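You operate a simulated robot arm through the tools that you are given. There is no shell and no other tool. Be economical: measure what you need, move in short steps, check, and stop when the job is done.

The job below is to be done with a simulated two-armed robot. You get a single attempt, and the scene is never put back.

Task
Wipe up the spill on the top of the sheet table with the grey rag and put it back.

It is judged by the outcome, as a careful person would: the job done as asked, and still so three seconds after it is handed in. It fails if anything else is knocked over, pushed out of place, dropped, spilled or broken. Flat cloth is picked up by pressing the open fingertips on it (5 to 10 N) and closing them slowly along it; thin cloth reads only 2 to 8 mm in the jaws.

Robot
Two 7-joint arms with two-finger parallel grippers on one trunk, on a base that drives. Base frame: it is fixed to the floor where the robot stands at the start and does not move with it; the origin is under the middle of the robot, x ahead of it, y to its left, z up; the surface under the hand at the start is at about z = 800. Units: mm, degrees, N and s.
The left shoulder is at the start at [110, 169, 1485], the right one opposite. With the tool pointing down near the work surface each hand reaches from about 360 to 700 mm from the robot's upright axis, wherever it stands, measured 20 degrees to its own side. Payload 1.57 kg a hand.
The TCP of each hand is the grasp point between the finger pads, 30 mm short of the fingertips. In the tool frame z runs along the fingers and y along their closing line. The gripper opens to 80 mm. The fingers are 17 mm wide and 12 mm thick; the gripper's body (40 by 82 mm) begins 80 mm behind the TCP.
Orientation is that of the tool frame in the base frame, as a unit quaternion [x, y, z, w]. With the fingers straight down and closing along the base's y, the tool's x points along the base's -x, its y along +y and its z along -z.

Tools
- The arms move only by the tool play_rows. It takes "left_plan", "right_plan" or both (then of equal length, played together; a hand with none holds still); each is a list of rows, each a list of 3 entries, a list of its own where there are three numbers: the opening, from 0 (shut) to 1 (fully open), then the shift along the base's x, y, z in mm, then the turn, a rotation vector about the base's x, y, z in degrees. In form: [[gripper, [x, y, z], [rx, ry, rz]], ...]. A call has 1 to 10 rows; each row shifts and turns the commanded pose from where the row before left it. A row lasts 0.2 s, in which the tool goes at most 50 mm and 8.6 degrees; a call with a longer step from one row to the next is refused whole, and so is a gripper value outside its range. A pose out of reach is approached as far as the arm can. The call stops where the force on the tool passes 40 N (or 10 N more than at its start, if that is more) or the arm is blocked; 0.2 s more then pass. Each finger travels about 72 mm/s and halts on what it meets, pressing with about 30 N; the grip force reading is that of the motor and also rises with nothing between the fingers. The clock runs only during rows and for 0.2 s after the last one: add rows that do not move to give the fingers time. The reply holds the time, the measured pose of the TCP, the force on the tool along the base axes, the opening and the grip force, in the units named above and with some noise, with the torque about the TCP (base axes, N m) and any sound that the robot's microphone picked up, and new pictures: "views" is both (left out), scene, wrist or none (wrist: the cameras of the hands that moved).
- Cameras (640 x 400 px; columns grow to the right, rows downward): "scene" is now at [140, 43.3, 1666.9]; the picture's right is [0.52, -0.86, 0.00], its down [-0.69, -0.41, -0.60] and it looks along [0.51, 0.31, -0.80] (base axes); focal length 277 px, centre (320, 200). "left" rides on the left gripper at [72, 7, -122] in its tool frame; the picture's right is [-0.09, 1.00, 0.00], its down [-0.84, -0.08, -0.54] and it looks along [-0.54, -0.05, 0.84] (tool axes); focal length 238 px, centre (320, 200). "right" rides on the right gripper at [72, -7, -122] in its tool frame; the picture's right is [0.09, 1.00, 0.00], its down [-0.84, 0.08, -0.54] and it looks along [-0.54, 0.05, 0.84] (tool axes); focal length 238 px, centre (320, 200). There is no depth. A picture from a camera that has moved, and an enlarged one, comes with that camera's place and axes in the base frame and with its lens. The place of the scene camera against the robot may be out by one fixed shift of up to 18 mm in any direction.
- move_column(by): slides the trunk up (or, below 0, down) by that many mm; the arms and the scene camera ride with it, the base frame stays. It gives what a move gives, with no picture.
- roll_base(legs): drives the robot by 1 to 6 legs, each [ahead, left, turn to the left] in mm, mm and degrees, along the robot's own axes; the way and the turn of a leg run together, so that a leg with both is an arc; at most 1500 mm and 180 degrees a leg. The arms and the cameras ride along, it lands a little off, and it stops where it bumps. It gives what a move gives, and a new picture of the scene camera.
- turn_head(pan, tilt): turns the head with the scene camera to pan (to the left, within 86 degrees either way) and tilt (down, from -29 to 69), counted from straight ahead of the robot. It gives what a move gives, and a new picture of the scene camera.
- zoom(camera, box): a new picture of the part [left, top, right, bottom] of that camera's present view, enlarged. It takes no simulated time.
- sign_off(): hands the job in; it is judged then, once.

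Work in short steps. Places have to be worked out from the pictures, the camera data and where the tool is seen: move nearer, look again, correct. Check each grasp and each placing, and mend what went wrong. You have 120 turns and 260 pictures in all, those below and enlarged ones among them. Open the grippers and draw the arms clear of the work before you hand the job in, unless the task says otherwise; then end with one line.

The tools are called after "Request:" as a command line: name --argument value ..., lists and objects as JSON in quotes. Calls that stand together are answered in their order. play_rows: Moves the arms, as the interface text tells. Its arguments: {"type":"object","properties":{"left_plan":{"type":"array"},"right_plan":{"type":"array"},"views":{"type":"string","enum":["both","scene","wrist","none"]}},"required":[]} The other tools are called the same way: move_column (by) slides the trunk up or down; roll_base (legs) drives the base; turn_head (pan, tilt) turns the head that bears the scene camera; zoom (camera, box) takes an enlarged picture of a part of a camera's view; sign_off () hands the job in.

At the start:

```text
time_s: 0.0
left_tool_pos: [484.9, 490.2, 997.0]
left_tool_rot: [0.0, 1.0, 0.0, 0.0]
left_contact_force: [0.8, 0.0, -0.1]
left_wrist_torque: [0.05, 0.01, -0.04]
left_finger_gap: 80.0
left_gripper_force: 0.0
right_tool_pos: [560.4, 101.6, 1001.1]
right_tool_rot: [0.001, 1.0, 0.0, 0.0]
right_contact_force: [-0.2, -0.2, 0.1]
right_wrist_torque: [0.01, -0.02, 0.01]
right_finger_gap: 79.9
right_gripper_force: 0.0
trunk travel left (down, up): [-799.0, 91.0]
robot x, y, heading: [-1.2, -3.3, 0.1]
head pan, tilt: [31.0, 53.2]
```

scene: 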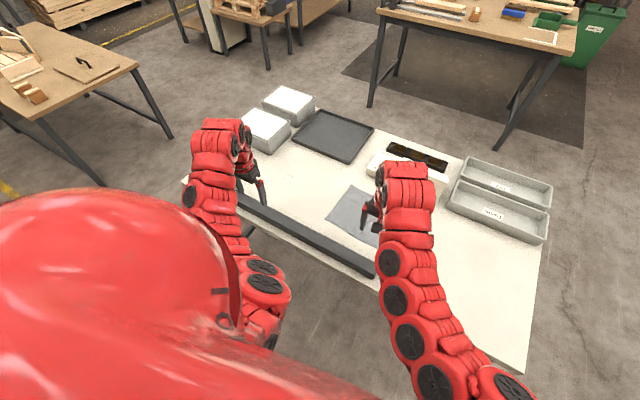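
right: 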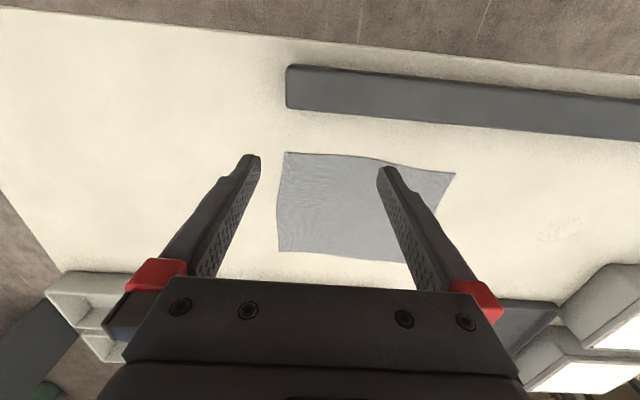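
left: 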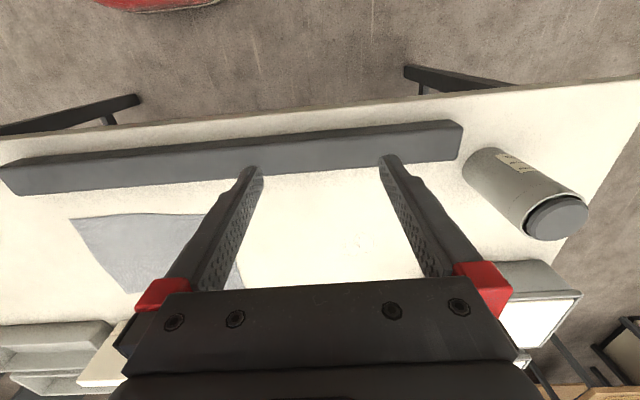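

The rag lies under the right hand, and there is a faint mark between the hands that may be the spill. I'll enlarge the views to check.

Request:
zoom --camera "right" --box '[440, 140, 640, 265]'

Request:
zoom --camera "left" --box '[240, 160, 480, 310]'

Request:
zoom --camera "scene" --box '[180, 80, 560, 318]'

```text
3.20 times, centred on (540, 202) of right
camera zoom: at [487.1, 92.5, 1123.7], right [-0.09, 1.0, 0.0], down [0.84, 0.08, 0.54], along [0.54, 0.05, -0.84], focal length 763 px, centre (-384, 192)
```

zoom: 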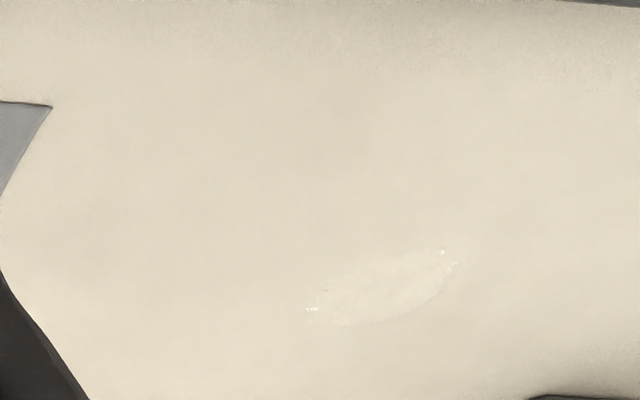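

```text
2.67 times, centred on (360, 235) of left
camera zoom: at [413.5, 497.8, 1117.3], right [0.09, 1.0, 0.0], down [0.84, -0.08, 0.54], along [0.54, -0.05, -0.84], focal length 636 px, centre (213, 107)
```

zoom: 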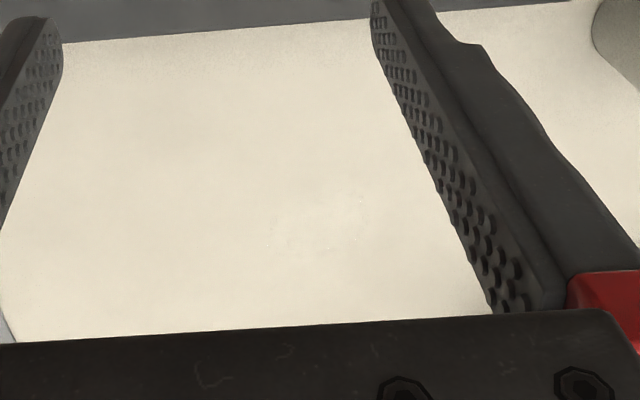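

```text
1.68 times, centred on (370, 199) of scene
camera zoom: at [140.0, 43.3, 1666.9], right [0.52, -0.86, 0.0], down [-0.69, -0.41, -0.6], along [0.51, 0.31, -0.8], focal length 466 px, centre (236, 202)
```

zoom: 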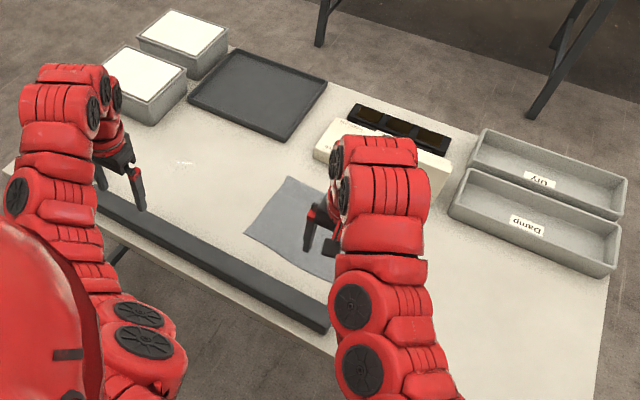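

The left and right cameras agree on the spill at about (718, 539), and the rag covers roughly x 620–820, y 50–300. Before moving I'll check the labels and other objects for anything about where the rag belongs.

Request:
zoom --camera "scene" --box '[340, 130, 560, 268]'

Request:
zoom --camera "left" --box '[450, 130, 610, 230]'

Request:
turn_head --pan 15 --tilt 45

```text
2.90 times, centred on (450, 199) of scene
camera zoom: at [140.0, 43.3, 1666.9], right [0.52, -0.86, 0.0], down [-0.69, -0.41, -0.6], along [0.51, 0.31, -0.8], focal length 804 px, centre (-57, 203)
```

zoom: 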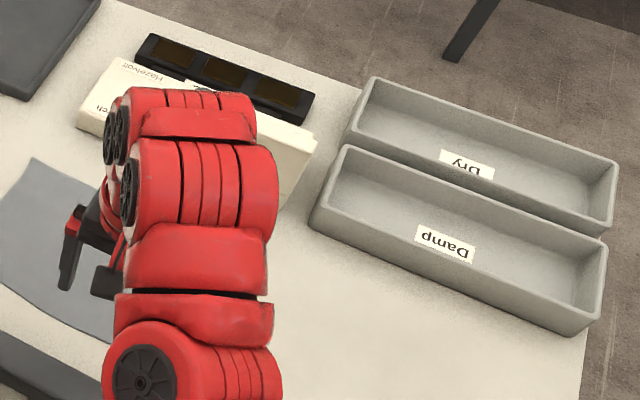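

```text
4.00 times, centred on (530, 180) of left
camera zoom: at [413.5, 497.8, 1117.3], right [0.09, 1.0, 0.0], down [0.84, -0.08, 0.54], along [0.54, -0.05, -0.84], focal length 953 px, centre (-520, 280)
```

zoom: 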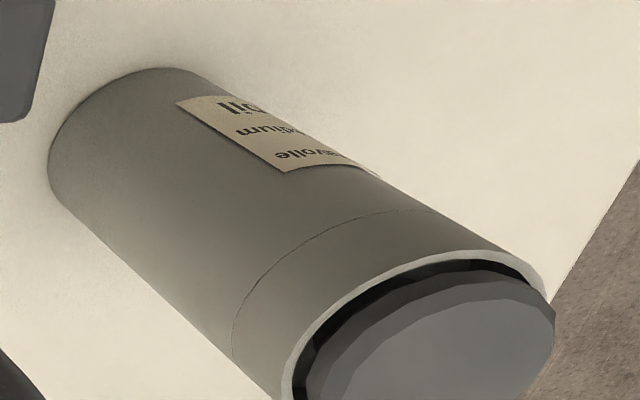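

```text
time_s: 0.8
left_tool_pos: [486.0, 489.6, 995.5]
left_tool_rot: [0.0, 1.0, 0.0, 0.0]
left_contact_force: [0.6, 0.3, 1.0]
left_wrist_torque: [0.03, 0.01, -0.03]
left_finger_gap: 80.1
left_gripper_force: 0.1
right_tool_pos: [559.1, 101.3, 1002.0]
right_tool_rot: [0.001, 1.0, 0.0, -0.001]
right_contact_force: [1.3, 0.5, 0.1]
right_wrist_torque: [0.03, -0.02, -0.03]
right_finger_gap: 79.8
right_gripper_force: 0.0
trunk travel left (down, up): [-799.0, 91.0]
robot x, y, heading: [0.6, -1.8, -0.2]
head pan, tilt: [15.0, 45.0]
camera scene: at [155.2, 26.4, 1678.0], right [0.26, -0.97, 0.0], down [-0.68, -0.18, -0.71], along [0.68, 0.18, -0.71], focal length 277 px, centre (320, 200)
```

scene: 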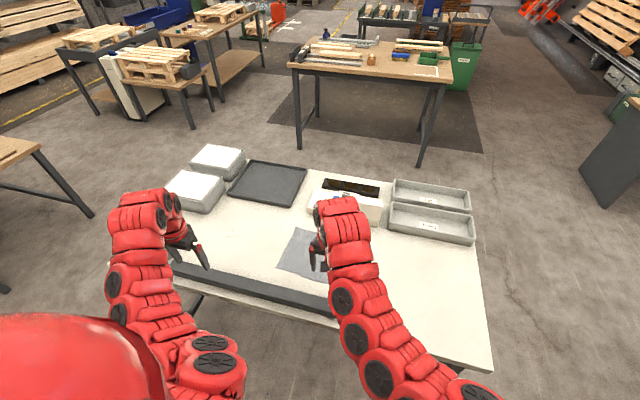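

Nothing marks another home for the rag, so "back" means where it lies now. I'll pull the hands in and up, clear of the jar (about (587, 729), top near z 915), before driving closer.

Request:
play_rows --left_plan '[[1, [0, -40, 20], [0, 0, 0]], [1, [0, -40, 20], [0, 0, 0]], [1, [0, -40, 10], [0, 0, 0]], [1, [0, -30, 0], [0, 0, 0]], [1, [0, 0, 0], [0, 0, 0]]]' --right_plan '[[0, [-20, -40, 30], [0, 0, 0]], [0, [-20, -40, 30], [0, 0, 0]], [0, [-20, -40, 20], [0, 0, 0]], [0, [-20, -40, 20], [0, 0, 0]], [0, [0, 0, 0], [0, 0, 0]]]' --views "none"

Request:
roll_base --legs '[[0, 200, 0], [90, 0, 0]]'

```text
refused: row 1 steps farther than a row can; nothing moved
```

```text
time_s: 3.1
left_tool_pos: [572.4, 694.9, 996.4]
left_tool_rot: [0.0, 1.0, -0.001, 0.001]
left_contact_force: [-0.1, 0.1, 0.2]
left_wrist_torque: [0.0, 0.01, -0.02]
left_finger_gap: 79.9
left_gripper_force: 0.0
right_tool_pos: [646.5, 305.9, 1003.1]
right_tool_rot: [0.001, 1.0, 0.0, -0.001]
right_contact_force: [-0.3, 1.1, 0.1]
right_wrist_torque: [-0.05, 0.0, 0.0]
right_finger_gap: 79.9
right_gripper_force: 0.2
trunk travel left (down, up): [-799.0, 91.0]
robot x, y, heading: [89.4, 204.5, 0.1]
head pan, tilt: [15.0, 45.0]
camera scene: at [242.5, 232.1, 1678.1], right [0.26, -0.97, 0.0], down [-0.68, -0.18, -0.71], along [0.68, 0.18, -0.71], focal length 277 px, centre (320, 200)
```

scene: 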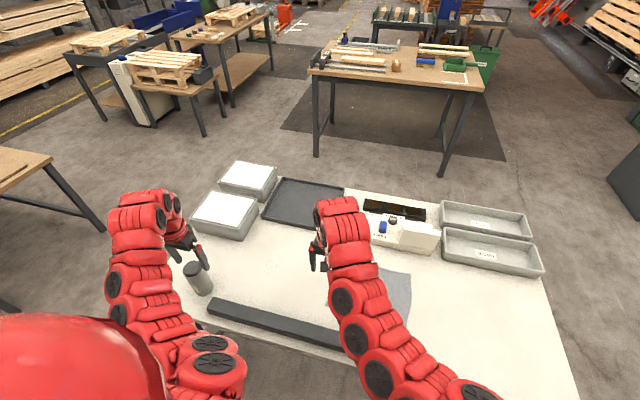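

The arm move was refused (step over 50 mm), but the drive went through and the jar still stands. I'll now raise the left hand and bring it over the spill's y, and move the right hand back out of the way.

Request:
play_rows --left_plan '[[1, [0, 0, 40], [0, 0, 0]], [1, [0, -45, 0], [0, 0, 0]], [1, [0, -45, 0], [0, 0, 0]], [1, [0, -45, 0], [0, 0, 0]], [1, [0, -45, 0], [0, 0, 0]], [1, [10, -45, 0], [0, 0, 0]], [1, [10, -45, 0], [0, 0, 0]], [1, [10, -45, 0], [0, 0, 0]]]' --right_plan '[[0, [0, 0, 40], [0, 0, 0]], [0, [0, -40, 20], [0, 0, 0]], [0, [0, -45, 0], [0, 0, 0]], [0, [0, -45, 0], [0, 0, 0]], [0, [-20, -40, 0], [0, 0, 0]], [0, [-20, -40, 0], [0, 0, 0]], [0, [-20, -40, 0], [0, 0, 0]], [0, [-20, -40, 0], [0, 0, 0]]]'

```text
time_s: 4.9
left_tool_pos: [624.0, 389.5, 987.0]
left_tool_rot: [0.0, 1.0, -0.001, 0.001]
left_contact_force: [0.1, 0.6, -0.7]
left_wrist_torque: [0.04, 0.0, 0.04]
left_finger_gap: 80.0
left_gripper_force: 0.0
left hand out of reach, approached as far as the arm can: row 1, 2, 3, 4
right_tool_pos: [606.8, 77.9, 984.5]
right_tool_rot: [0.001, 1.0, 0.0, 0.0]
right_contact_force: [0.4, -1.4, 0.2]
right_wrist_torque: [0.01, -0.01, 0.03]
right_finger_gap: 0.3
right_gripper_force: 21.2
right hand out of reach, approached as far as the arm can: row 2, 3, 4, 5, 6, 7
trunk travel left (down, up): [-799.0, 91.0]
robot x, y, heading: [88.3, 206.7, -0.3]
head pan, tilt: [15.0, 45.0]
camera scene: at [242.7, 228.7, 1678.1], right [0.26, -0.97, 0.0], down [-0.68, -0.18, -0.71], along [0.68, 0.18, -0.71], focal length 277 px, centre (320, 200)
camera right: at [534.3, 70.9, 1105.4], right [-0.09, 1.0, 0.0], down [0.84, 0.08, 0.54], along [0.54, 0.05, -0.84], focal length 238 px, centre (320, 200)
camera left: at [553.1, 397.5, 1106.1], right [0.09, 1.0, 0.0], down [0.84, -0.08, 0.54], along [0.54, -0.05, -0.84], focal length 238 px, centre (320, 200)
```

scene: 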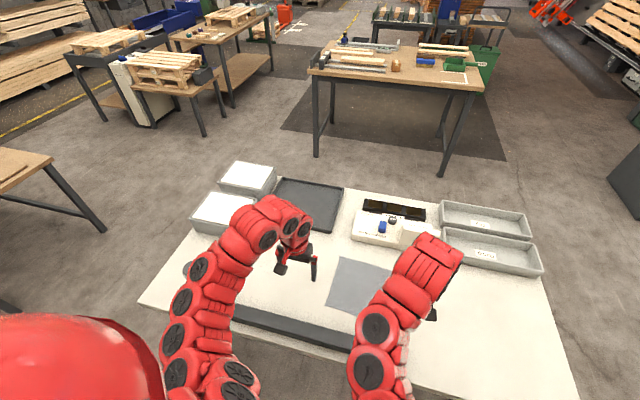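
right: 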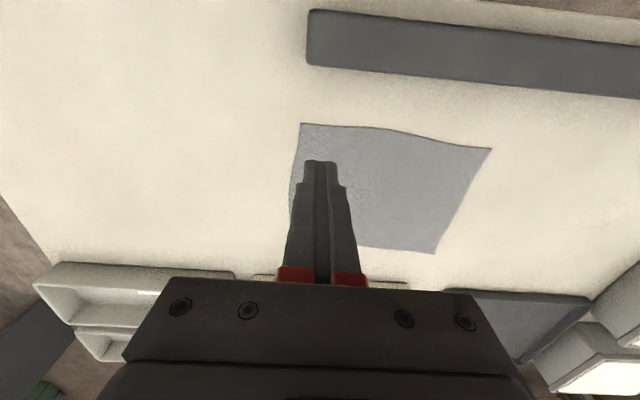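
left: 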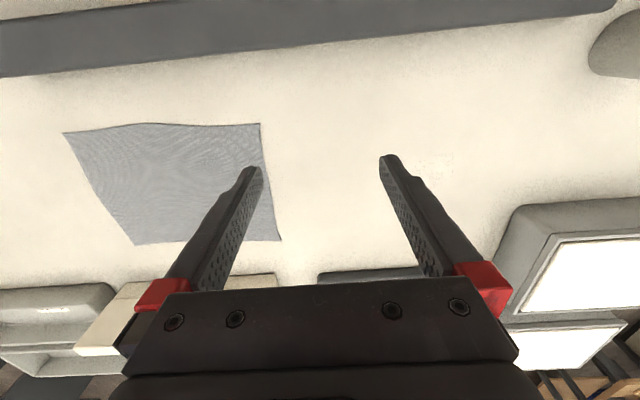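

Rag corners come out at about A(616,56), B(627,313), D(828,306) and C(814,48). I'll clear the right hand further to the right and bring the left hand above the rag's left part at about (727, 265), opened to roughly 48 mm.

Request:
play_rows --left_plan '[[0.6, [20, -30, -10], [0, 0, 0]], [0.6, [20, -30, -10], [0, 0, 0]], [0.6, [20, -30, -20], [0, 0, 0]], [0.6, [20, -30, -30], [0, 0, 0]], [0.6, [23, -4, -30], [0, 0, 0]], [0.6, [0, 0, 0], [0, 0, 0]]]' --right_plan '[[0, [-20, -40, -10], [0, 0, 0]], [0, [-20, -40, -10], [0, 0, 0]], [0, [-20, -40, 0], [0, 0, 0]], [0, [-20, 0, 0], [0, 0, 0]], [0, [0, 0, 0], [0, 0, 0]], [0, [0, 0, 0], [0, 0, 0]]]'

```text
time_s: 6.3
left_tool_pos: [723.6, 269.7, 885.7]
left_tool_rot: [0.001, 1.0, 0.001, 0.0]
left_contact_force: [0.6, 0.7, -0.1]
left_wrist_torque: [0.01, -0.01, 0.01]
left_finger_gap: 48.0
left_gripper_force: 0.0
right_tool_pos: [523.4, -40.4, 962.2]
right_tool_rot: [0.001, 1.0, 0.001, -0.001]
right_contact_force: [-1.0, 0.4, -0.2]
right_wrist_torque: [-0.06, -0.02, -0.02]
right_finger_gap: 0.0
right_gripper_force: 21.0
trunk travel left (down, up): [-799.0, 91.0]
robot x, y, heading: [86.9, 205.3, -0.0]
head pan, tilt: [15.0, 45.0]
camera scene: at [242.0, 231.3, 1678.1], right [0.26, -0.97, 0.0], down [-0.68, -0.18, -0.71], along [0.68, 0.18, -0.71], focal length 277 px, centre (320, 200)
camera right: at [451.2, -48.3, 1084.2], right [-0.09, 1.0, 0.0], down [0.84, 0.08, 0.54], along [0.54, 0.05, -0.84], focal length 238 px, centre (320, 200)
camera left: at [651.7, 276.8, 1006.6], right [0.09, 1.0, 0.0], down [0.84, -0.08, 0.54], along [0.54, -0.05, -0.84], focal length 238 px, centre (320, 200)
```

scene: 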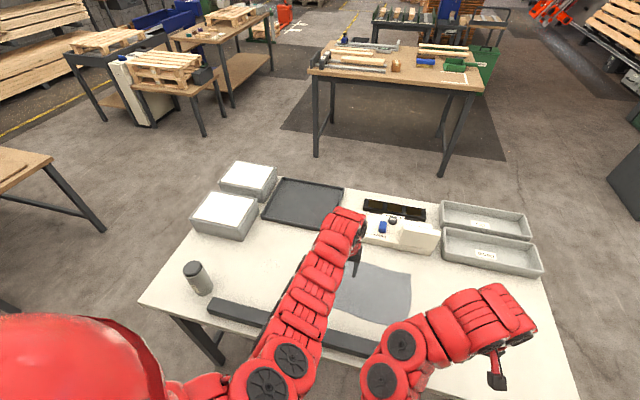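
right: 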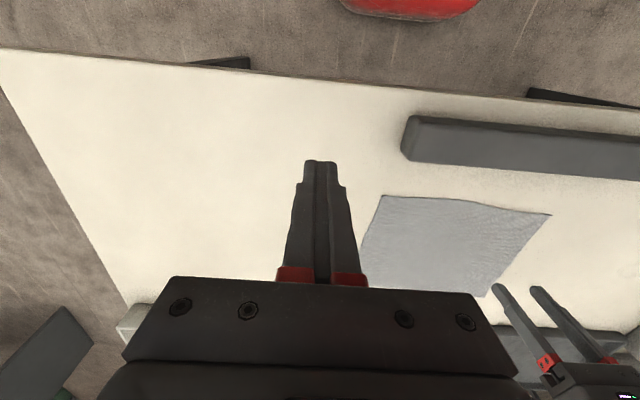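
left: 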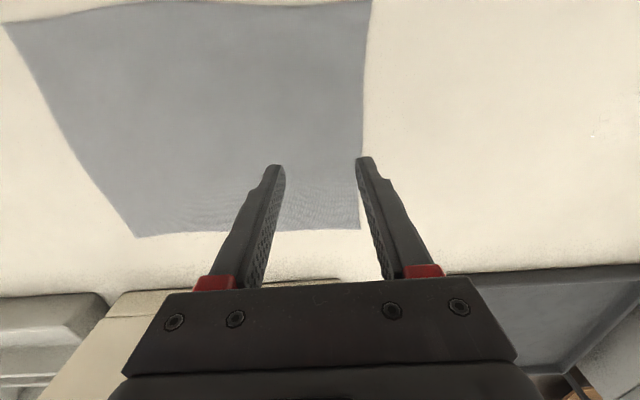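

The left finger is close to the rag's edge, so I'll shift 15 mm inward and descend to just above contact.

Request:
play_rows --left_plan '[[0.6, [0, -15, -15], [0, 0, 0]], [0.6, [0, 0, -20], [0, 0, 0]], [0.6, [0, 0, -12], [0, 0, 0]], [0.6, [0, 0, 0], [0, 0, 0]]]' --views "wrist"

```text
time_s: 7.3
left_tool_pos: [723.9, 253.9, 838.5]
left_tool_rot: [0.0, 1.0, 0.0, 0.0]
left_contact_force: [-0.6, -0.4, 1.5]
left_wrist_torque: [0.0, 0.01, -0.02]
left_finger_gap: 47.9
left_gripper_force: 0.1
right_tool_pos: [524.0, -39.1, 961.8]
right_tool_rot: [0.001, 1.0, 0.0, -0.001]
right_contact_force: [0.4, 0.1, -0.2]
right_wrist_torque: [-0.02, 0.03, 0.02]
right_finger_gap: 0.1
right_gripper_force: 21.1
trunk travel left (down, up): [-799.0, 91.0]
robot x, y, heading: [89.1, 204.1, -0.3]
head pan, tilt: [15.0, 45.0]
camera left: at [652.3, 262.1, 958.9], right [0.09, 1.0, 0.0], down [0.84, -0.08, 0.54], along [0.54, -0.05, -0.84], focal length 238 px, centre (320, 200)
```

left: 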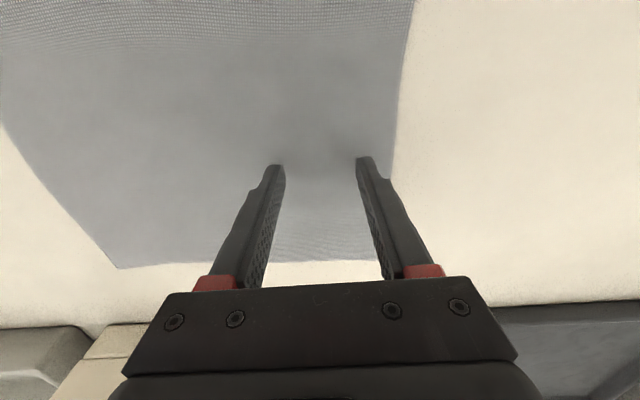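

Both tips are over cloth. I'll go down in small steps until the force reads 5–10 N.

Request:
play_rows --left_plan '[[0.6, [0, 0, -3], [0, 0, 0]], [0.6, [0, 0, -3], [0, 0, 0]], [0.6, [0, 0, -2], [0, 0, 0]], [0.6, [0, 0, 0], [0, 0, 0]]]' --views "none"

```text
time_s: 8.3
left_tool_pos: [724.7, 254.6, 831.4]
left_tool_rot: [0.0, 1.0, 0.002, 0.0]
left_contact_force: [-0.9, -0.1, 1.9]
left_wrist_torque: [0.02, -0.01, 0.02]
left_finger_gap: 48.1
left_gripper_force: 0.1
right_tool_pos: [523.3, -38.5, 962.0]
right_tool_rot: [0.001, 1.0, 0.001, -0.001]
right_contact_force: [0.8, -0.7, -0.4]
right_wrist_torque: [0.01, 0.01, 0.0]
right_finger_gap: 0.0
right_gripper_force: 21.1
trunk travel left (down, up): [-799.0, 91.0]
robot x, y, heading: [88.7, 207.0, -0.1]
head pan, tilt: [15.0, 45.0]
```

The force is about 2 N, so contact is just beginning. A little more.

Request:
play_rows --left_plan '[[0.6, [0, 0, -2], [0, 0, 0]], [0.6, [0, 0, 0], [0, 0, 0]]]' --views "none"

```text
time_s: 8.9
left_tool_pos: [725.4, 254.5, 832.5]
left_tool_rot: [0.0, 1.0, 0.0, 0.001]
left_contact_force: [-0.6, -0.4, 12.7]
left_wrist_torque: [0.24, 0.02, 0.04]
left_finger_gap: 47.5
left_gripper_force: 0.2
right_tool_pos: [522.3, -39.5, 962.6]
right_tool_rot: [0.001, 1.0, 0.001, 0.0]
right_contact_force: [0.5, -0.2, -0.3]
right_wrist_torque: [-0.01, 0.01, -0.03]
right_finger_gap: 0.0
right_gripper_force: 21.0
trunk travel left (down, up): [-799.0, 91.0]
robot x, y, heading: [87.7, 205.5, -0.2]
head pan, tilt: [15.0, 45.0]
```

It now reads 12.7 N, so I'll back off slightly and close slowly along the cloth.

Request:
play_rows --left_plan '[[0.6, [0, 0, -0.0], [0, 0, 0]], [0.55, [0, 0, 0.7], [0, 0, 0]], [0.48, [0, 0, 0], [0, 0, 0]], [0.4, [0, 0, 0], [0, 0, 0]], [0.32, [0, 0, 0], [0, 0, 0]], [0.24, [0, 0, 0], [0, 0, 0]], [0.16, [0, 0, 0], [0, 0, 0]], [0.08, [0, 0, 0], [0, 0, 0]], [0.0, [0, 0, 0], [0, 0, 0]], [0.0, [0, 0, 0], [0, 0, 0]]]' --views "wrist"

```text
time_s: 11.1
left_tool_pos: [725.7, 256.2, 830.6]
left_tool_rot: [0.0, 1.0, 0.0, 0.001]
left_contact_force: [0.0, 1.1, 13.7]
left_wrist_torque: [0.13, 0.0, 0.01]
left_finger_gap: 2.1
left_gripper_force: 23.7
right_tool_pos: [523.3, -39.0, 962.7]
right_tool_rot: [0.002, 1.0, 0.0, 0.0]
right_contact_force: [0.3, 0.3, -0.2]
right_wrist_torque: [-0.02, -0.01, -0.03]
right_finger_gap: 0.0
right_gripper_force: 21.4
trunk travel left (down, up): [-799.0, 91.0]
robot x, y, heading: [87.8, 205.3, 0.0]
head pan, tilt: [15.0, 45.0]
camera left: at [653.0, 263.2, 952.0], right [0.09, 1.0, 0.0], down [0.84, -0.08, 0.54], along [0.54, -0.05, -0.84], focal length 238 px, centre (320, 200)
```

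left: 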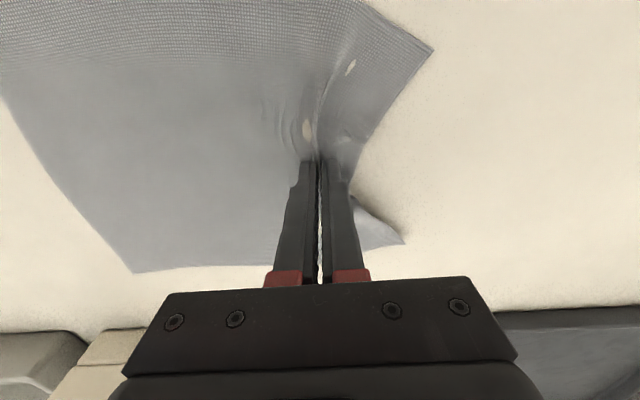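

A fold is pinched (gap 2.1 mm). I'll lift gently to check that the cloth comes along.

Request:
play_rows --left_plan '[[0, [0, 0, 15], [0, 0, 0]], [0, [0, 5, 20], [0, 0, 0]], [0, [0, 5, 15], [0, 0, 0]], [0, [0, 0, 0], [0, 0, 0]]]'

```text
time_s: 12.1
left_tool_pos: [727.1, 265.5, 880.8]
left_tool_rot: [0.0, 1.0, -0.001, 0.0]
left_contact_force: [0.5, -0.7, -0.8]
left_wrist_torque: [0.0, -0.05, -0.05]
left_finger_gap: 2.1
left_gripper_force: 23.6
right_tool_pos: [524.4, -39.3, 961.4]
right_tool_rot: [0.0, 1.0, 0.0, -0.001]
right_contact_force: [-0.5, 0.2, -0.2]
right_wrist_torque: [0.01, 0.02, 0.02]
right_finger_gap: 0.0
right_gripper_force: 21.0
trunk travel left (down, up): [-799.0, 91.0]
robot x, y, heading: [87.0, 205.4, -0.1]
head pan, tilt: [15.0, 45.0]
camera scene: at [242.6, 231.0, 1678.0], right [0.26, -0.97, 0.0], down [-0.68, -0.18, -0.71], along [0.68, 0.18, -0.71], focal length 277 px, centre (320, 200)
camera left: at [654.3, 274.0, 1001.8], right [0.09, 1.0, 0.0], down [0.84, -0.08, 0.54], along [0.54, -0.05, -0.84], focal length 238 px, centre (320, 200)
```

scene: 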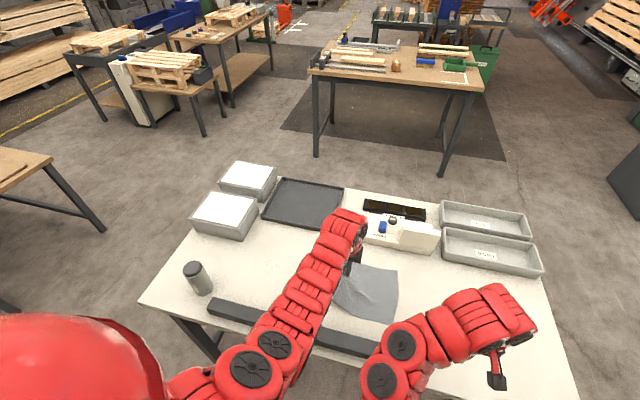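
left: 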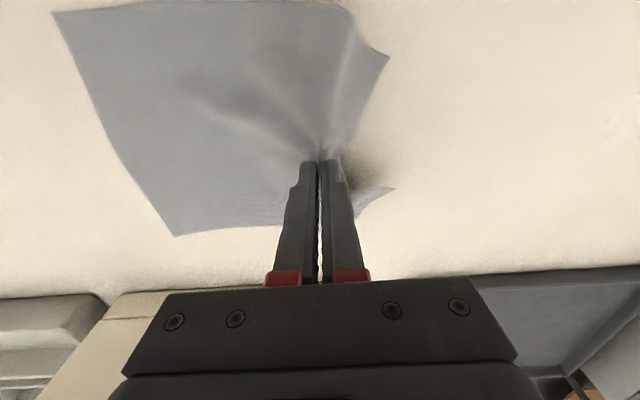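

The cloth is held. I'll roll the base 70 mm left, with the rag trailing low, so that the spill is well in reach.

Request:
roll_base --legs '[[0, 70, 0]]'

Request:
turn_head --pan 20 --tilt 55

Request:
play_rows --left_plan '[[0, [0, 30, 0], [0, 0, 0]], [0, [0, 30, 0], [0, 0, 0]], [0, [0, 30, 0], [0, 0, 0]], [0, [-4, 25, 0], [0, 0, 0]], [0, [0, 0, 0], [0, 0, 0]]]'

```text
time_s: 13.1
left_tool_pos: [725.6, 336.7, 880.9]
left_tool_rot: [0.0, 1.0, 0.0, 0.0]
left_contact_force: [0.4, 0.3, 0.3]
left_wrist_torque: [-0.01, 0.02, -0.04]
left_finger_gap: 2.4
left_gripper_force: 23.6
right_tool_pos: [524.8, 31.1, 962.5]
right_tool_rot: [0.001, 1.0, 0.0, 0.0]
right_contact_force: [-0.7, 0.5, 0.4]
right_wrist_torque: [0.0, -0.01, -0.01]
right_finger_gap: 0.0
right_gripper_force: 21.3
trunk travel left (down, up): [-799.0, 91.0]
robot x, y, heading: [89.4, 273.5, -0.0]
head pan, tilt: [15.0, 45.0]
camera scene: at [242.9, 301.5, 1678.0], right [0.26, -0.97, 0.0], down [-0.68, -0.18, -0.71], along [0.68, 0.18, -0.71], focal length 277 px, centre (320, 200)
```

scene: 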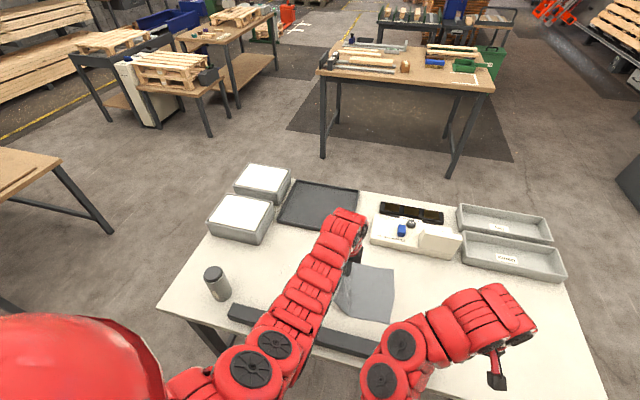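

```text
time_s: 13.8
left_tool_pos: [726.2, 337.2, 882.0]
left_tool_rot: [0.0, 1.0, 0.0, 0.001]
left_contact_force: [-0.2, 0.9, -0.1]
left_wrist_torque: [0.02, -0.02, 0.0]
left_finger_gap: 2.0
left_gripper_force: 23.8
right_tool_pos: [523.5, 31.0, 962.6]
right_tool_rot: [0.001, 1.0, 0.0, -0.001]
right_contact_force: [0.0, -0.2, -0.4]
right_wrist_torque: [-0.01, 0.01, 0.0]
right_finger_gap: 0.0
right_gripper_force: 21.4
trunk travel left (down, up): [-799.0, 91.0]
robot x, y, heading: [88.7, 275.0, -0.0]
head pan, tilt: [20.0, 55.0]
camera scene: at [232.1, 306.8, 1664.6], right [0.34, -0.94, 0.0], down [-0.77, -0.28, -0.57], along [0.54, 0.2, -0.82], focal length 277 px, centre (320, 200)
```

scene: 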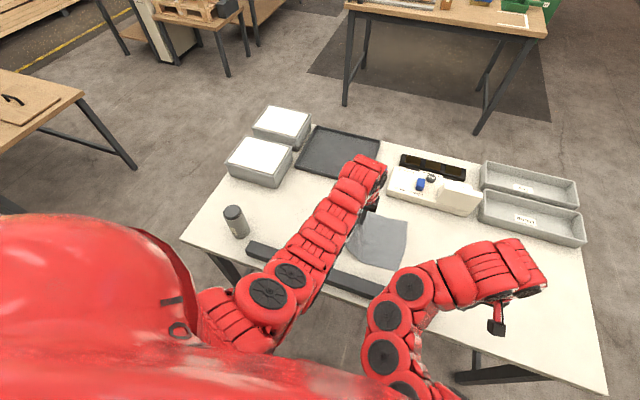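

```text
time_s: 15.1
left_tool_pos: [723.6, 448.9, 878.6]
left_tool_rot: [0.001, 1.0, 0.0, 0.0]
left_contact_force: [1.1, -0.9, -0.7]
left_wrist_torque: [0.03, 0.01, -0.01]
left_finger_gap: 2.2
left_gripper_force: 23.4
right_tool_pos: [523.3, 30.5, 961.2]
right_tool_rot: [0.001, 1.0, 0.001, -0.001]
right_contact_force: [-0.3, 0.2, 0.6]
right_wrist_torque: [0.04, 0.01, -0.03]
right_finger_gap: 0.0
right_gripper_force: 21.2
trunk travel left (down, up): [-799.0, 91.0]
robot x, y, heading: [87.3, 276.1, 0.0]
head pan, tilt: [20.0, 55.0]
camera scene: at [232.2, 304.7, 1664.6], right [0.34, -0.94, 0.0], down [-0.77, -0.28, -0.57], along [0.54, 0.2, -0.82], focal length 277 px, centre (320, 200)
camera left: at [650.9, 457.5, 998.8], right [0.09, 1.0, 0.0], down [0.84, -0.08, 0.54], along [0.54, -0.05, -0.84], focal length 238 px, centre (320, 200)
```

scene: 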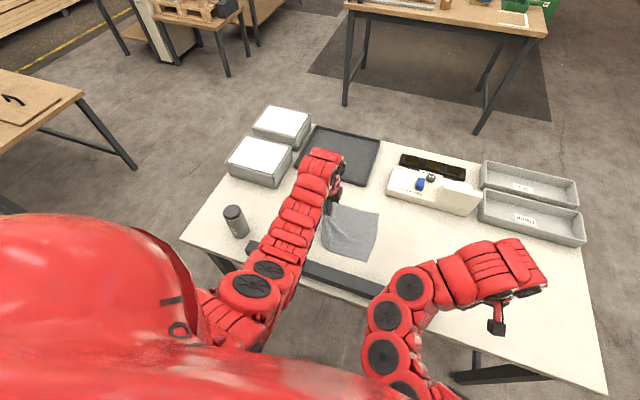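
left: 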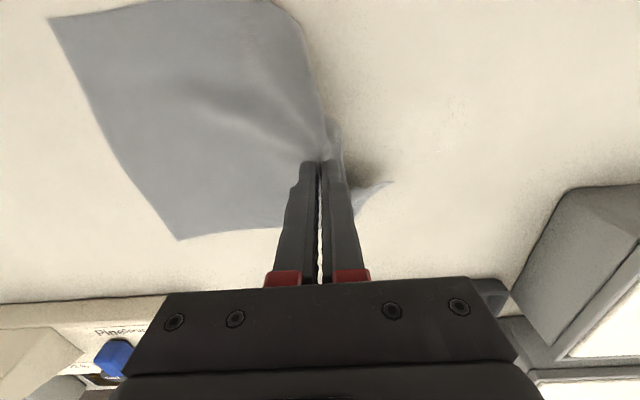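

The rag trails well behind. I'll zoom in to locate the spill accurately.

Request:
zoom --camera "left" --box '[360, 50, 560, 175]'

```text
3.20 times, centred on (460, 112) of left
camera zoom: at [650.9, 457.5, 998.8], right [0.09, 1.0, 0.0], down [0.84, -0.08, 0.54], along [0.54, -0.05, -0.84], focal length 763 px, centre (-128, 480)
```

zoom: 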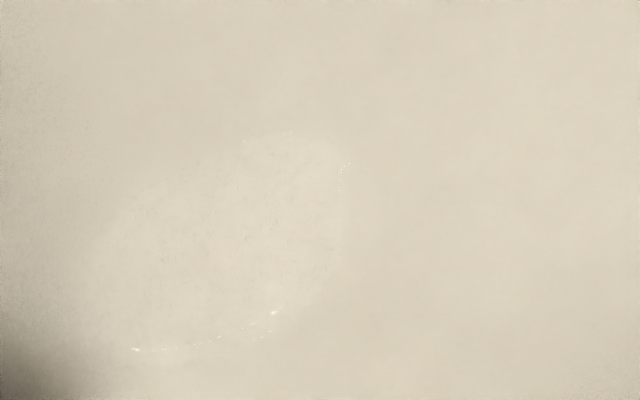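

The spill spans about x 685–742, y 505–575. I'll move to its near-right corner and lower the pinched cloth close to the table.

Request:
play_rows --left_plan '[[0, [-25, 22, -10], [0, 0, 0]], [0, [-24, 22, -15], [0, 0, 0]], [0, [0, 0, -15], [0, 0, 0]], [0, [0, 0, -6], [0, 0, 0]], [0, [0, 0, 0], [0, 0, 0]]]' --views "wrist"

```text
time_s: 16.2
left_tool_pos: [673.9, 492.9, 834.2]
left_tool_rot: [0.001, 1.0, 0.0, 0.001]
left_contact_force: [0.6, 0.0, 1.1]
left_wrist_torque: [0.01, 0.01, -0.04]
left_finger_gap: 2.5
left_gripper_force: 23.1
right_tool_pos: [523.7, 30.2, 961.5]
right_tool_rot: [0.001, 1.0, 0.0, 0.0]
right_contact_force: [1.1, -0.1, 0.1]
right_wrist_torque: [-0.01, -0.03, -0.02]
right_finger_gap: 0.1
right_gripper_force: 21.8
trunk travel left (down, up): [-799.0, 91.0]
robot x, y, heading: [89.6, 275.2, -0.3]
head pan, tilt: [20.0, 55.0]
camera left: at [602.1, 502.1, 955.3], right [0.09, 1.0, 0.0], down [0.84, -0.08, 0.54], along [0.54, -0.05, -0.84], focal length 238 px, centre (320, 200)
```

left: 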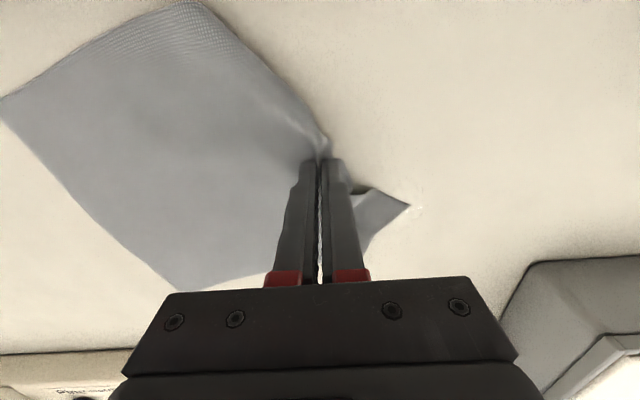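

I'll press down to a light force and start zigzag strokes across the spill in x, advancing in +y.

Request:
play_rows --left_plan '[[0, [0, 0, -3], [0, 0, 0]], [0, [0, 0, -2], [0, 0, 0]], [0, [25, 0, 0], [0, 0, 0]], [0, [25, 0, 0], [0, 0, 0]], [0, [25, 0, 0], [0, 0, 0]], [0, [0, 12, 0], [0, 0, 0]], [0, [-25, 0, 0], [0, 0, 0]], [0, [-25, 0, 0], [0, 0, 0]], [0, [-25, 0, 0], [0, 0, 0]], [0, [0, 12, 0], [0, 0, 0]]]' --views "wrist"

```text
time_s: 18.1
left_tool_pos: [695.0, 506.1, 832.8]
left_tool_rot: [-0.001, 1.0, -0.001, 0.006]
left_contact_force: [-0.4, -1.0, 16.7]
left_wrist_torque: [0.03, 0.02, -0.03]
left_finger_gap: 2.2
left_gripper_force: 23.6
right_tool_pos: [522.0, 31.0, 963.1]
right_tool_rot: [0.0, 1.0, 0.001, 0.001]
right_contact_force: [0.6, -0.2, -0.5]
right_wrist_torque: [0.04, -0.01, -0.03]
right_finger_gap: 0.0
right_gripper_force: 21.2
trunk travel left (down, up): [-799.0, 91.0]
robot x, y, heading: [88.5, 277.0, -0.1]
head pan, tilt: [20.0, 55.0]
stopped in row 9 (left hand): the force on the tool passed its limit at 44 N (the readings are from after the stop); the commanded pose is now the measured one
camera left: at [621.7, 514.7, 952.9], right [0.09, 1.0, 0.0], down [0.83, -0.07, 0.55], along [0.55, -0.05, -0.83], focal length 238 px, centre (320, 200)
```

left: 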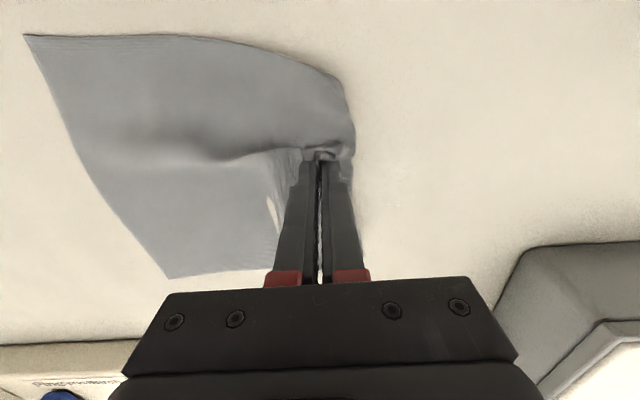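

Bunched cloth raised the force past the limit. I'll continue with a slightly lighter press.

Request:
play_rows --left_plan '[[0, [0, 0, 1.5], [0, 0, 0]], [0, [-10, 4, 0], [0, 0, 0]], [0, [0, 12, 0], [0, 0, 0]], [0, [22, 0, 0], [0, 0, 0]], [0, [22, 0, 0], [0, 0, 0]], [0, [22, 0, 0], [0, 0, 0]], [0, [0, 12, 0], [0, 0, 0]], [0, [-22, 0, 0], [0, 0, 0]], [0, [-22, 0, 0], [0, 0, 0]], [0, [-22, 0, 0], [0, 0, 0]]]' --views "wrist"

```text
time_s: 19.4
left_tool_pos: [733.6, 524.8, 833.9]
left_tool_rot: [-0.003, 1.0, -0.001, -0.003]
left_contact_force: [-5.0, -1.0, 15.5]
left_wrist_torque: [0.07, 0.06, -0.01]
left_finger_gap: 2.0
left_gripper_force: 23.6
left hand out of reach, approached as far as the arm can: row 6
right_tool_pos: [523.4, 33.1, 962.6]
right_tool_rot: [0.0, 1.0, 0.0, -0.001]
right_contact_force: [0.5, -0.9, -0.1]
right_wrist_torque: [0.0, -0.01, 0.01]
right_finger_gap: 0.0
right_gripper_force: 21.4
trunk travel left (down, up): [-799.0, 91.0]
robot x, y, heading: [88.9, 278.1, -0.3]
head pan, tilt: [20.0, 55.0]
stopped in row 6 (left hand): the force on the tool passed its limit at 71 N (the readings are from after the stop); the commanded pose is now the measured one
camera left: at [662.4, 532.2, 954.2], right [0.09, 1.0, 0.0], down [0.84, -0.07, 0.54], along [0.53, -0.05, -0.84], focal length 238 px, centre (320, 200)
```

left: 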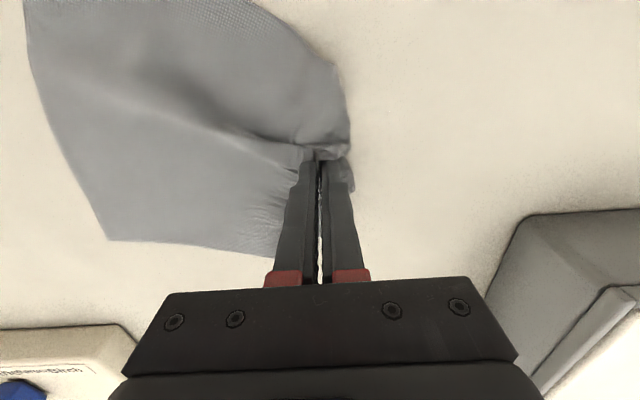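

The stop came from the arm's reach limit near x 745. I'll lift slightly, then roll the base a bit left and ahead to get comfortable reach.

Request:
play_rows --left_plan '[[0, [-10, 0, 20], [0, 0, 0]], [0, [-10, -10, 15], [0, 0, 0]], [0, [0, 0, 0], [0, 0, 0]]]' --views "none"

Request:
roll_base --legs '[[30, 50, 0]]'

```text
time_s: 20.2
left_tool_pos: [713.5, 513.5, 865.8]
left_tool_rot: [-0.003, 1.0, 0.0, -0.005]
left_contact_force: [-0.8, -0.2, 0.1]
left_wrist_torque: [-0.01, 0.0, -0.01]
left_finger_gap: 2.0
left_gripper_force: 23.9
right_tool_pos: [525.0, 31.1, 960.7]
right_tool_rot: [0.0, 1.0, 0.0, -0.001]
right_contact_force: [-0.5, -0.3, 0.7]
right_wrist_torque: [0.0, 0.0, -0.01]
right_finger_gap: 0.0
right_gripper_force: 20.9
trunk travel left (down, up): [-799.0, 91.0]
robot x, y, heading: [87.6, 275.8, -0.0]
head pan, tilt: [20.0, 55.0]
```

```text
time_s: 21.2
left_tool_pos: [741.6, 561.0, 868.3]
left_tool_rot: [-0.003, 1.0, 0.0, -0.005]
left_contact_force: [0.2, 0.2, 0.3]
left_wrist_torque: [0.02, 0.05, -0.01]
left_finger_gap: 2.5
left_gripper_force: 23.7
right_tool_pos: [553.5, 79.8, 962.1]
right_tool_rot: [0.0, 1.0, 0.001, -0.001]
right_contact_force: [-0.1, 0.3, -0.9]
right_wrist_torque: [0.01, -0.03, -0.04]
right_finger_gap: 0.1
right_gripper_force: 21.2
trunk travel left (down, up): [-799.0, 91.0]
robot x, y, heading: [117.7, 326.2, -0.3]
head pan, tilt: [20.0, 55.0]
camera scene: at [260.4, 353.1, 1664.8], right [0.34, -0.94, 0.0], down [-0.77, -0.28, -0.57], along [0.54, 0.2, -0.82], focal length 277 px, centre (320, 200)
```

scene: 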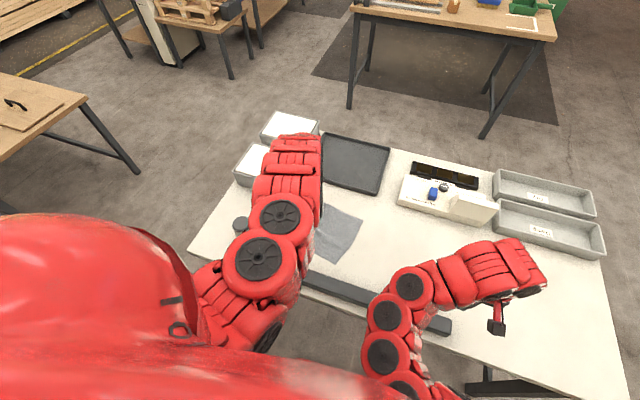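

Now I'll wipe in lanes along +y: return lifted to about (690, 500), lower, and sweep to y≈585.

Request:
play_rows --left_plan '[[0, [-25, -30, 0], [0, 0, 0]], [0, [-27, -35, 0], [0, 0, 0]], [0, [0, 0, -18], [0, 0, 0]], [0, [0, 5, -15.5], [0, 0, 0]], [0, [0, 22, 0], [0, 0, 0]], [0, [0, 22, 0], [0, 0, 0]], [0, [0, 22, 0], [0, 0, 0]], [0, [0, 20, 0], [0, 0, 0]], [0, [0, 0, 0], [0, 0, 0]]]' --views "wrist"

```text
time_s: 23.2
left_tool_pos: [691.4, 585.4, 833.0]
left_tool_rot: [-0.003, 1.0, 0.0, -0.004]
left_contact_force: [1.0, -2.5, 16.1]
left_wrist_torque: [0.08, -0.14, -0.03]
left_finger_gap: 2.2
left_gripper_force: 23.8
right_tool_pos: [553.0, 79.9, 962.2]
right_tool_rot: [-0.001, 1.0, 0.001, 0.0]
right_contact_force: [0.2, -1.0, -0.8]
right_wrist_torque: [0.04, -0.02, -0.01]
right_finger_gap: 0.0
right_gripper_force: 21.6
trunk travel left (down, up): [-799.0, 91.0]
robot x, y, heading: [114.4, 326.3, -0.0]
head pan, tilt: [20.0, 55.0]
camera left: at [620.2, 593.5, 955.2], right [0.09, 1.0, 0.0], down [0.84, -0.07, 0.54], along [0.53, -0.05, -0.84], focal length 238 px, centre (320, 200)
```

left: 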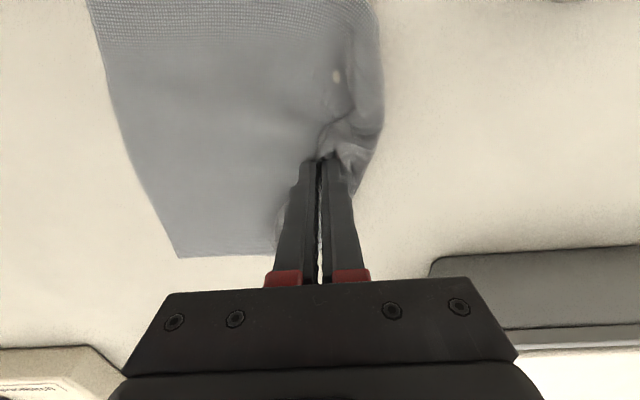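

Clean lane at 16 N. Next lane at x≈708.

Request:
play_rows --left_plan '[[0, [4, -10, 25], [0, 0, 0]], [0, [7, -40, 0], [0, 0, 0]], [0, [7, -40, 0], [0, 0, 0]], [0, [0, 0, -24.5], [0, 0, 0]], [0, [0, 23, 0], [0, 0, 0]], [0, [0, 23, 0], [0, 0, 0]], [0, [0, 22, 0], [0, 0, 0]], [0, [0, 22, 0], [0, 0, 0]], [0, [0, 0, 0], [0, 0, 0]]]' --views "none"

Request:
play_rows --left_plan '[[0, [4, -10, 25], [0, 0, 0]], [0, [7, -40, 0], [0, 0, 0]], [0, [7, -40, 0], [0, 0, 0]], [0, [0, 0, -24.5], [0, 0, 0]], [0, [0, 23, 0], [0, 0, 0]], [0, [0, 23, 0], [0, 0, 0]], [0, [0, 22, 0], [0, 0, 0]], [0, [0, 22, 0], [0, 0, 0]], [0, [0, 0, 0], [0, 0, 0]]]' --views "none"

Request:
play_rows --left_plan '[[0, [4, -10, 25], [0, 0, 0]], [0, [7, -40, 0], [0, 0, 0]], [0, [7, -40, 0], [0, 0, 0]], [0, [0, 0, -24.5], [0, 0, 0]], [0, [0, 23, 0], [0, 0, 0]], [0, [0, 23, 0], [0, 0, 0]], [0, [0, 22, 0], [0, 0, 0]], [0, [0, 22, 0], [0, 0, 0]], [0, [0, 0, 0], [0, 0, 0]]]' --views "both"

```text
time_s: 25.2
left_tool_pos: [709.8, 586.5, 834.7]
left_tool_rot: [-0.002, 1.0, 0.0, -0.006]
left_contact_force: [-0.5, 0.5, 2.3]
left_wrist_torque: [0.06, 0.02, 0.0]
left_finger_gap: 2.1
left_gripper_force: 24.1
right_tool_pos: [553.4, 79.2, 961.0]
right_tool_rot: [0.0, 1.0, 0.001, -0.001]
right_contact_force: [-0.3, -0.8, -0.1]
right_wrist_torque: [0.02, 0.02, -0.01]
right_finger_gap: 0.0
right_gripper_force: 21.4
trunk travel left (down, up): [-799.0, 91.0]
robot x, y, heading: [119.3, 320.6, -0.1]
head pan, tilt: [20.0, 55.0]
```

```text
time_s: 27.2
left_tool_pos: [725.5, 588.1, 835.3]
left_tool_rot: [-0.003, 1.0, -0.001, -0.004]
left_contact_force: [-1.2, -1.0, 0.6]
left_wrist_torque: [-0.01, -0.01, -0.03]
left_finger_gap: 2.3
left_gripper_force: 23.8
right_tool_pos: [554.5, 80.2, 962.2]
right_tool_rot: [0.0, 1.0, 0.0, -0.001]
right_contact_force: [-0.1, -0.1, -0.9]
right_wrist_torque: [-0.02, 0.02, 0.0]
right_finger_gap: 0.2
right_gripper_force: 21.1
trunk travel left (down, up): [-799.0, 91.0]
robot x, y, heading: [119.0, 327.5, 0.1]
head pan, tilt: [20.0, 55.0]
```

```text
time_s: 29.2
left_tool_pos: [744.1, 587.6, 833.2]
left_tool_rot: [-0.001, 1.0, 0.0, -0.005]
left_contact_force: [-0.4, 0.8, 0.8]
left_wrist_torque: [0.05, -0.02, 0.01]
left_finger_gap: 2.1
left_gripper_force: 23.4
right_tool_pos: [553.2, 79.4, 961.8]
right_tool_rot: [0.0, 1.0, 0.0, -0.001]
right_contact_force: [0.0, 0.5, -0.1]
right_wrist_torque: [-0.04, 0.0, 0.01]
right_finger_gap: 0.0
right_gripper_force: 21.7
trunk travel left (down, up): [-799.0, 91.0]
robot x, y, heading: [115.4, 325.9, -0.1]
head pan, tilt: [20.0, 55.0]
camera scene: at [261.4, 354.3, 1664.6], right [0.34, -0.94, 0.0], down [-0.77, -0.28, -0.57], along [0.54, 0.2, -0.82], focal length 277 px, centre (320, 200)
camera left: at [673.3, 595.6, 956.0], right [0.09, 1.0, 0.0], down [0.84, -0.07, 0.53], along [0.53, -0.05, -0.85], focal length 238 px, centre (320, 200)
```

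scene: 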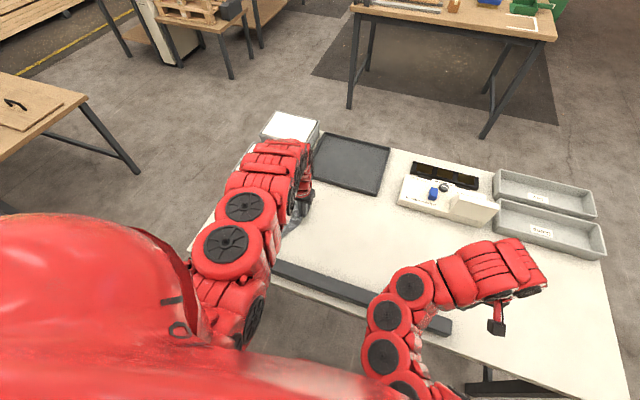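
left: 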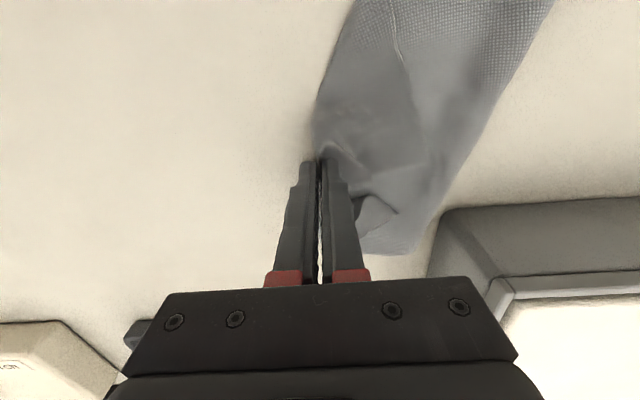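

The rag has flipped to the +y side of the hand, but the spill area is now visible in the wrist view. I'll zoom to look for residue and check the jar.

Request:
zoom --camera "left" --box '[100, 0, 340, 150]'

Request:
zoom --camera "scene" --box '[200, 110, 400, 235]'

```text
2.67 times, centred on (220, 75) of left
camera zoom: at [673.3, 595.6, 956.0], right [0.09, 1.0, 0.0], down [0.84, -0.07, 0.53], along [0.53, -0.05, -0.85], focal length 636 px, centre (587, 533)
```

zoom: 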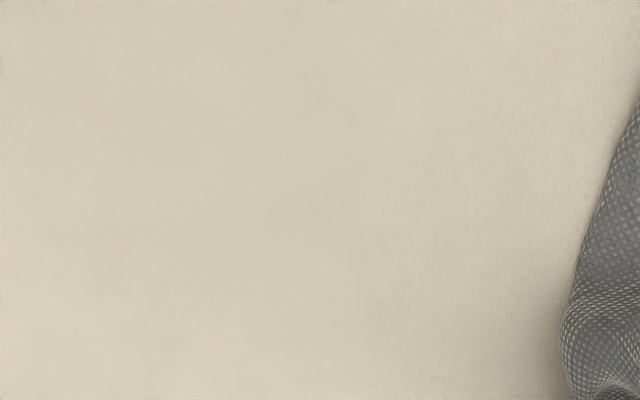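

```text
3.20 times, centred on (300, 172) of scene
camera zoom: at [261.4, 354.3, 1664.6], right [0.34, -0.94, 0.0], down [-0.77, -0.28, -0.57], along [0.54, 0.2, -0.82], focal length 888 px, centre (384, 288)
```

zoom: 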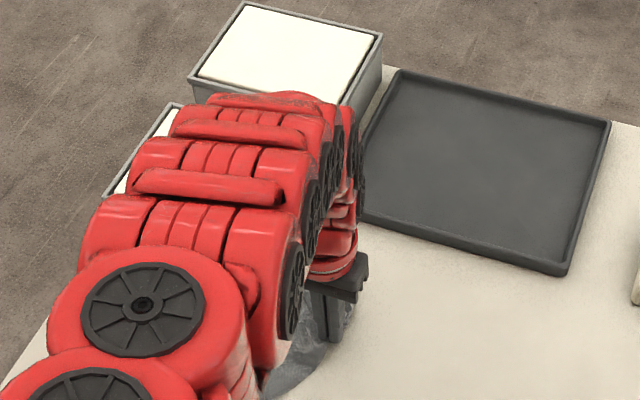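

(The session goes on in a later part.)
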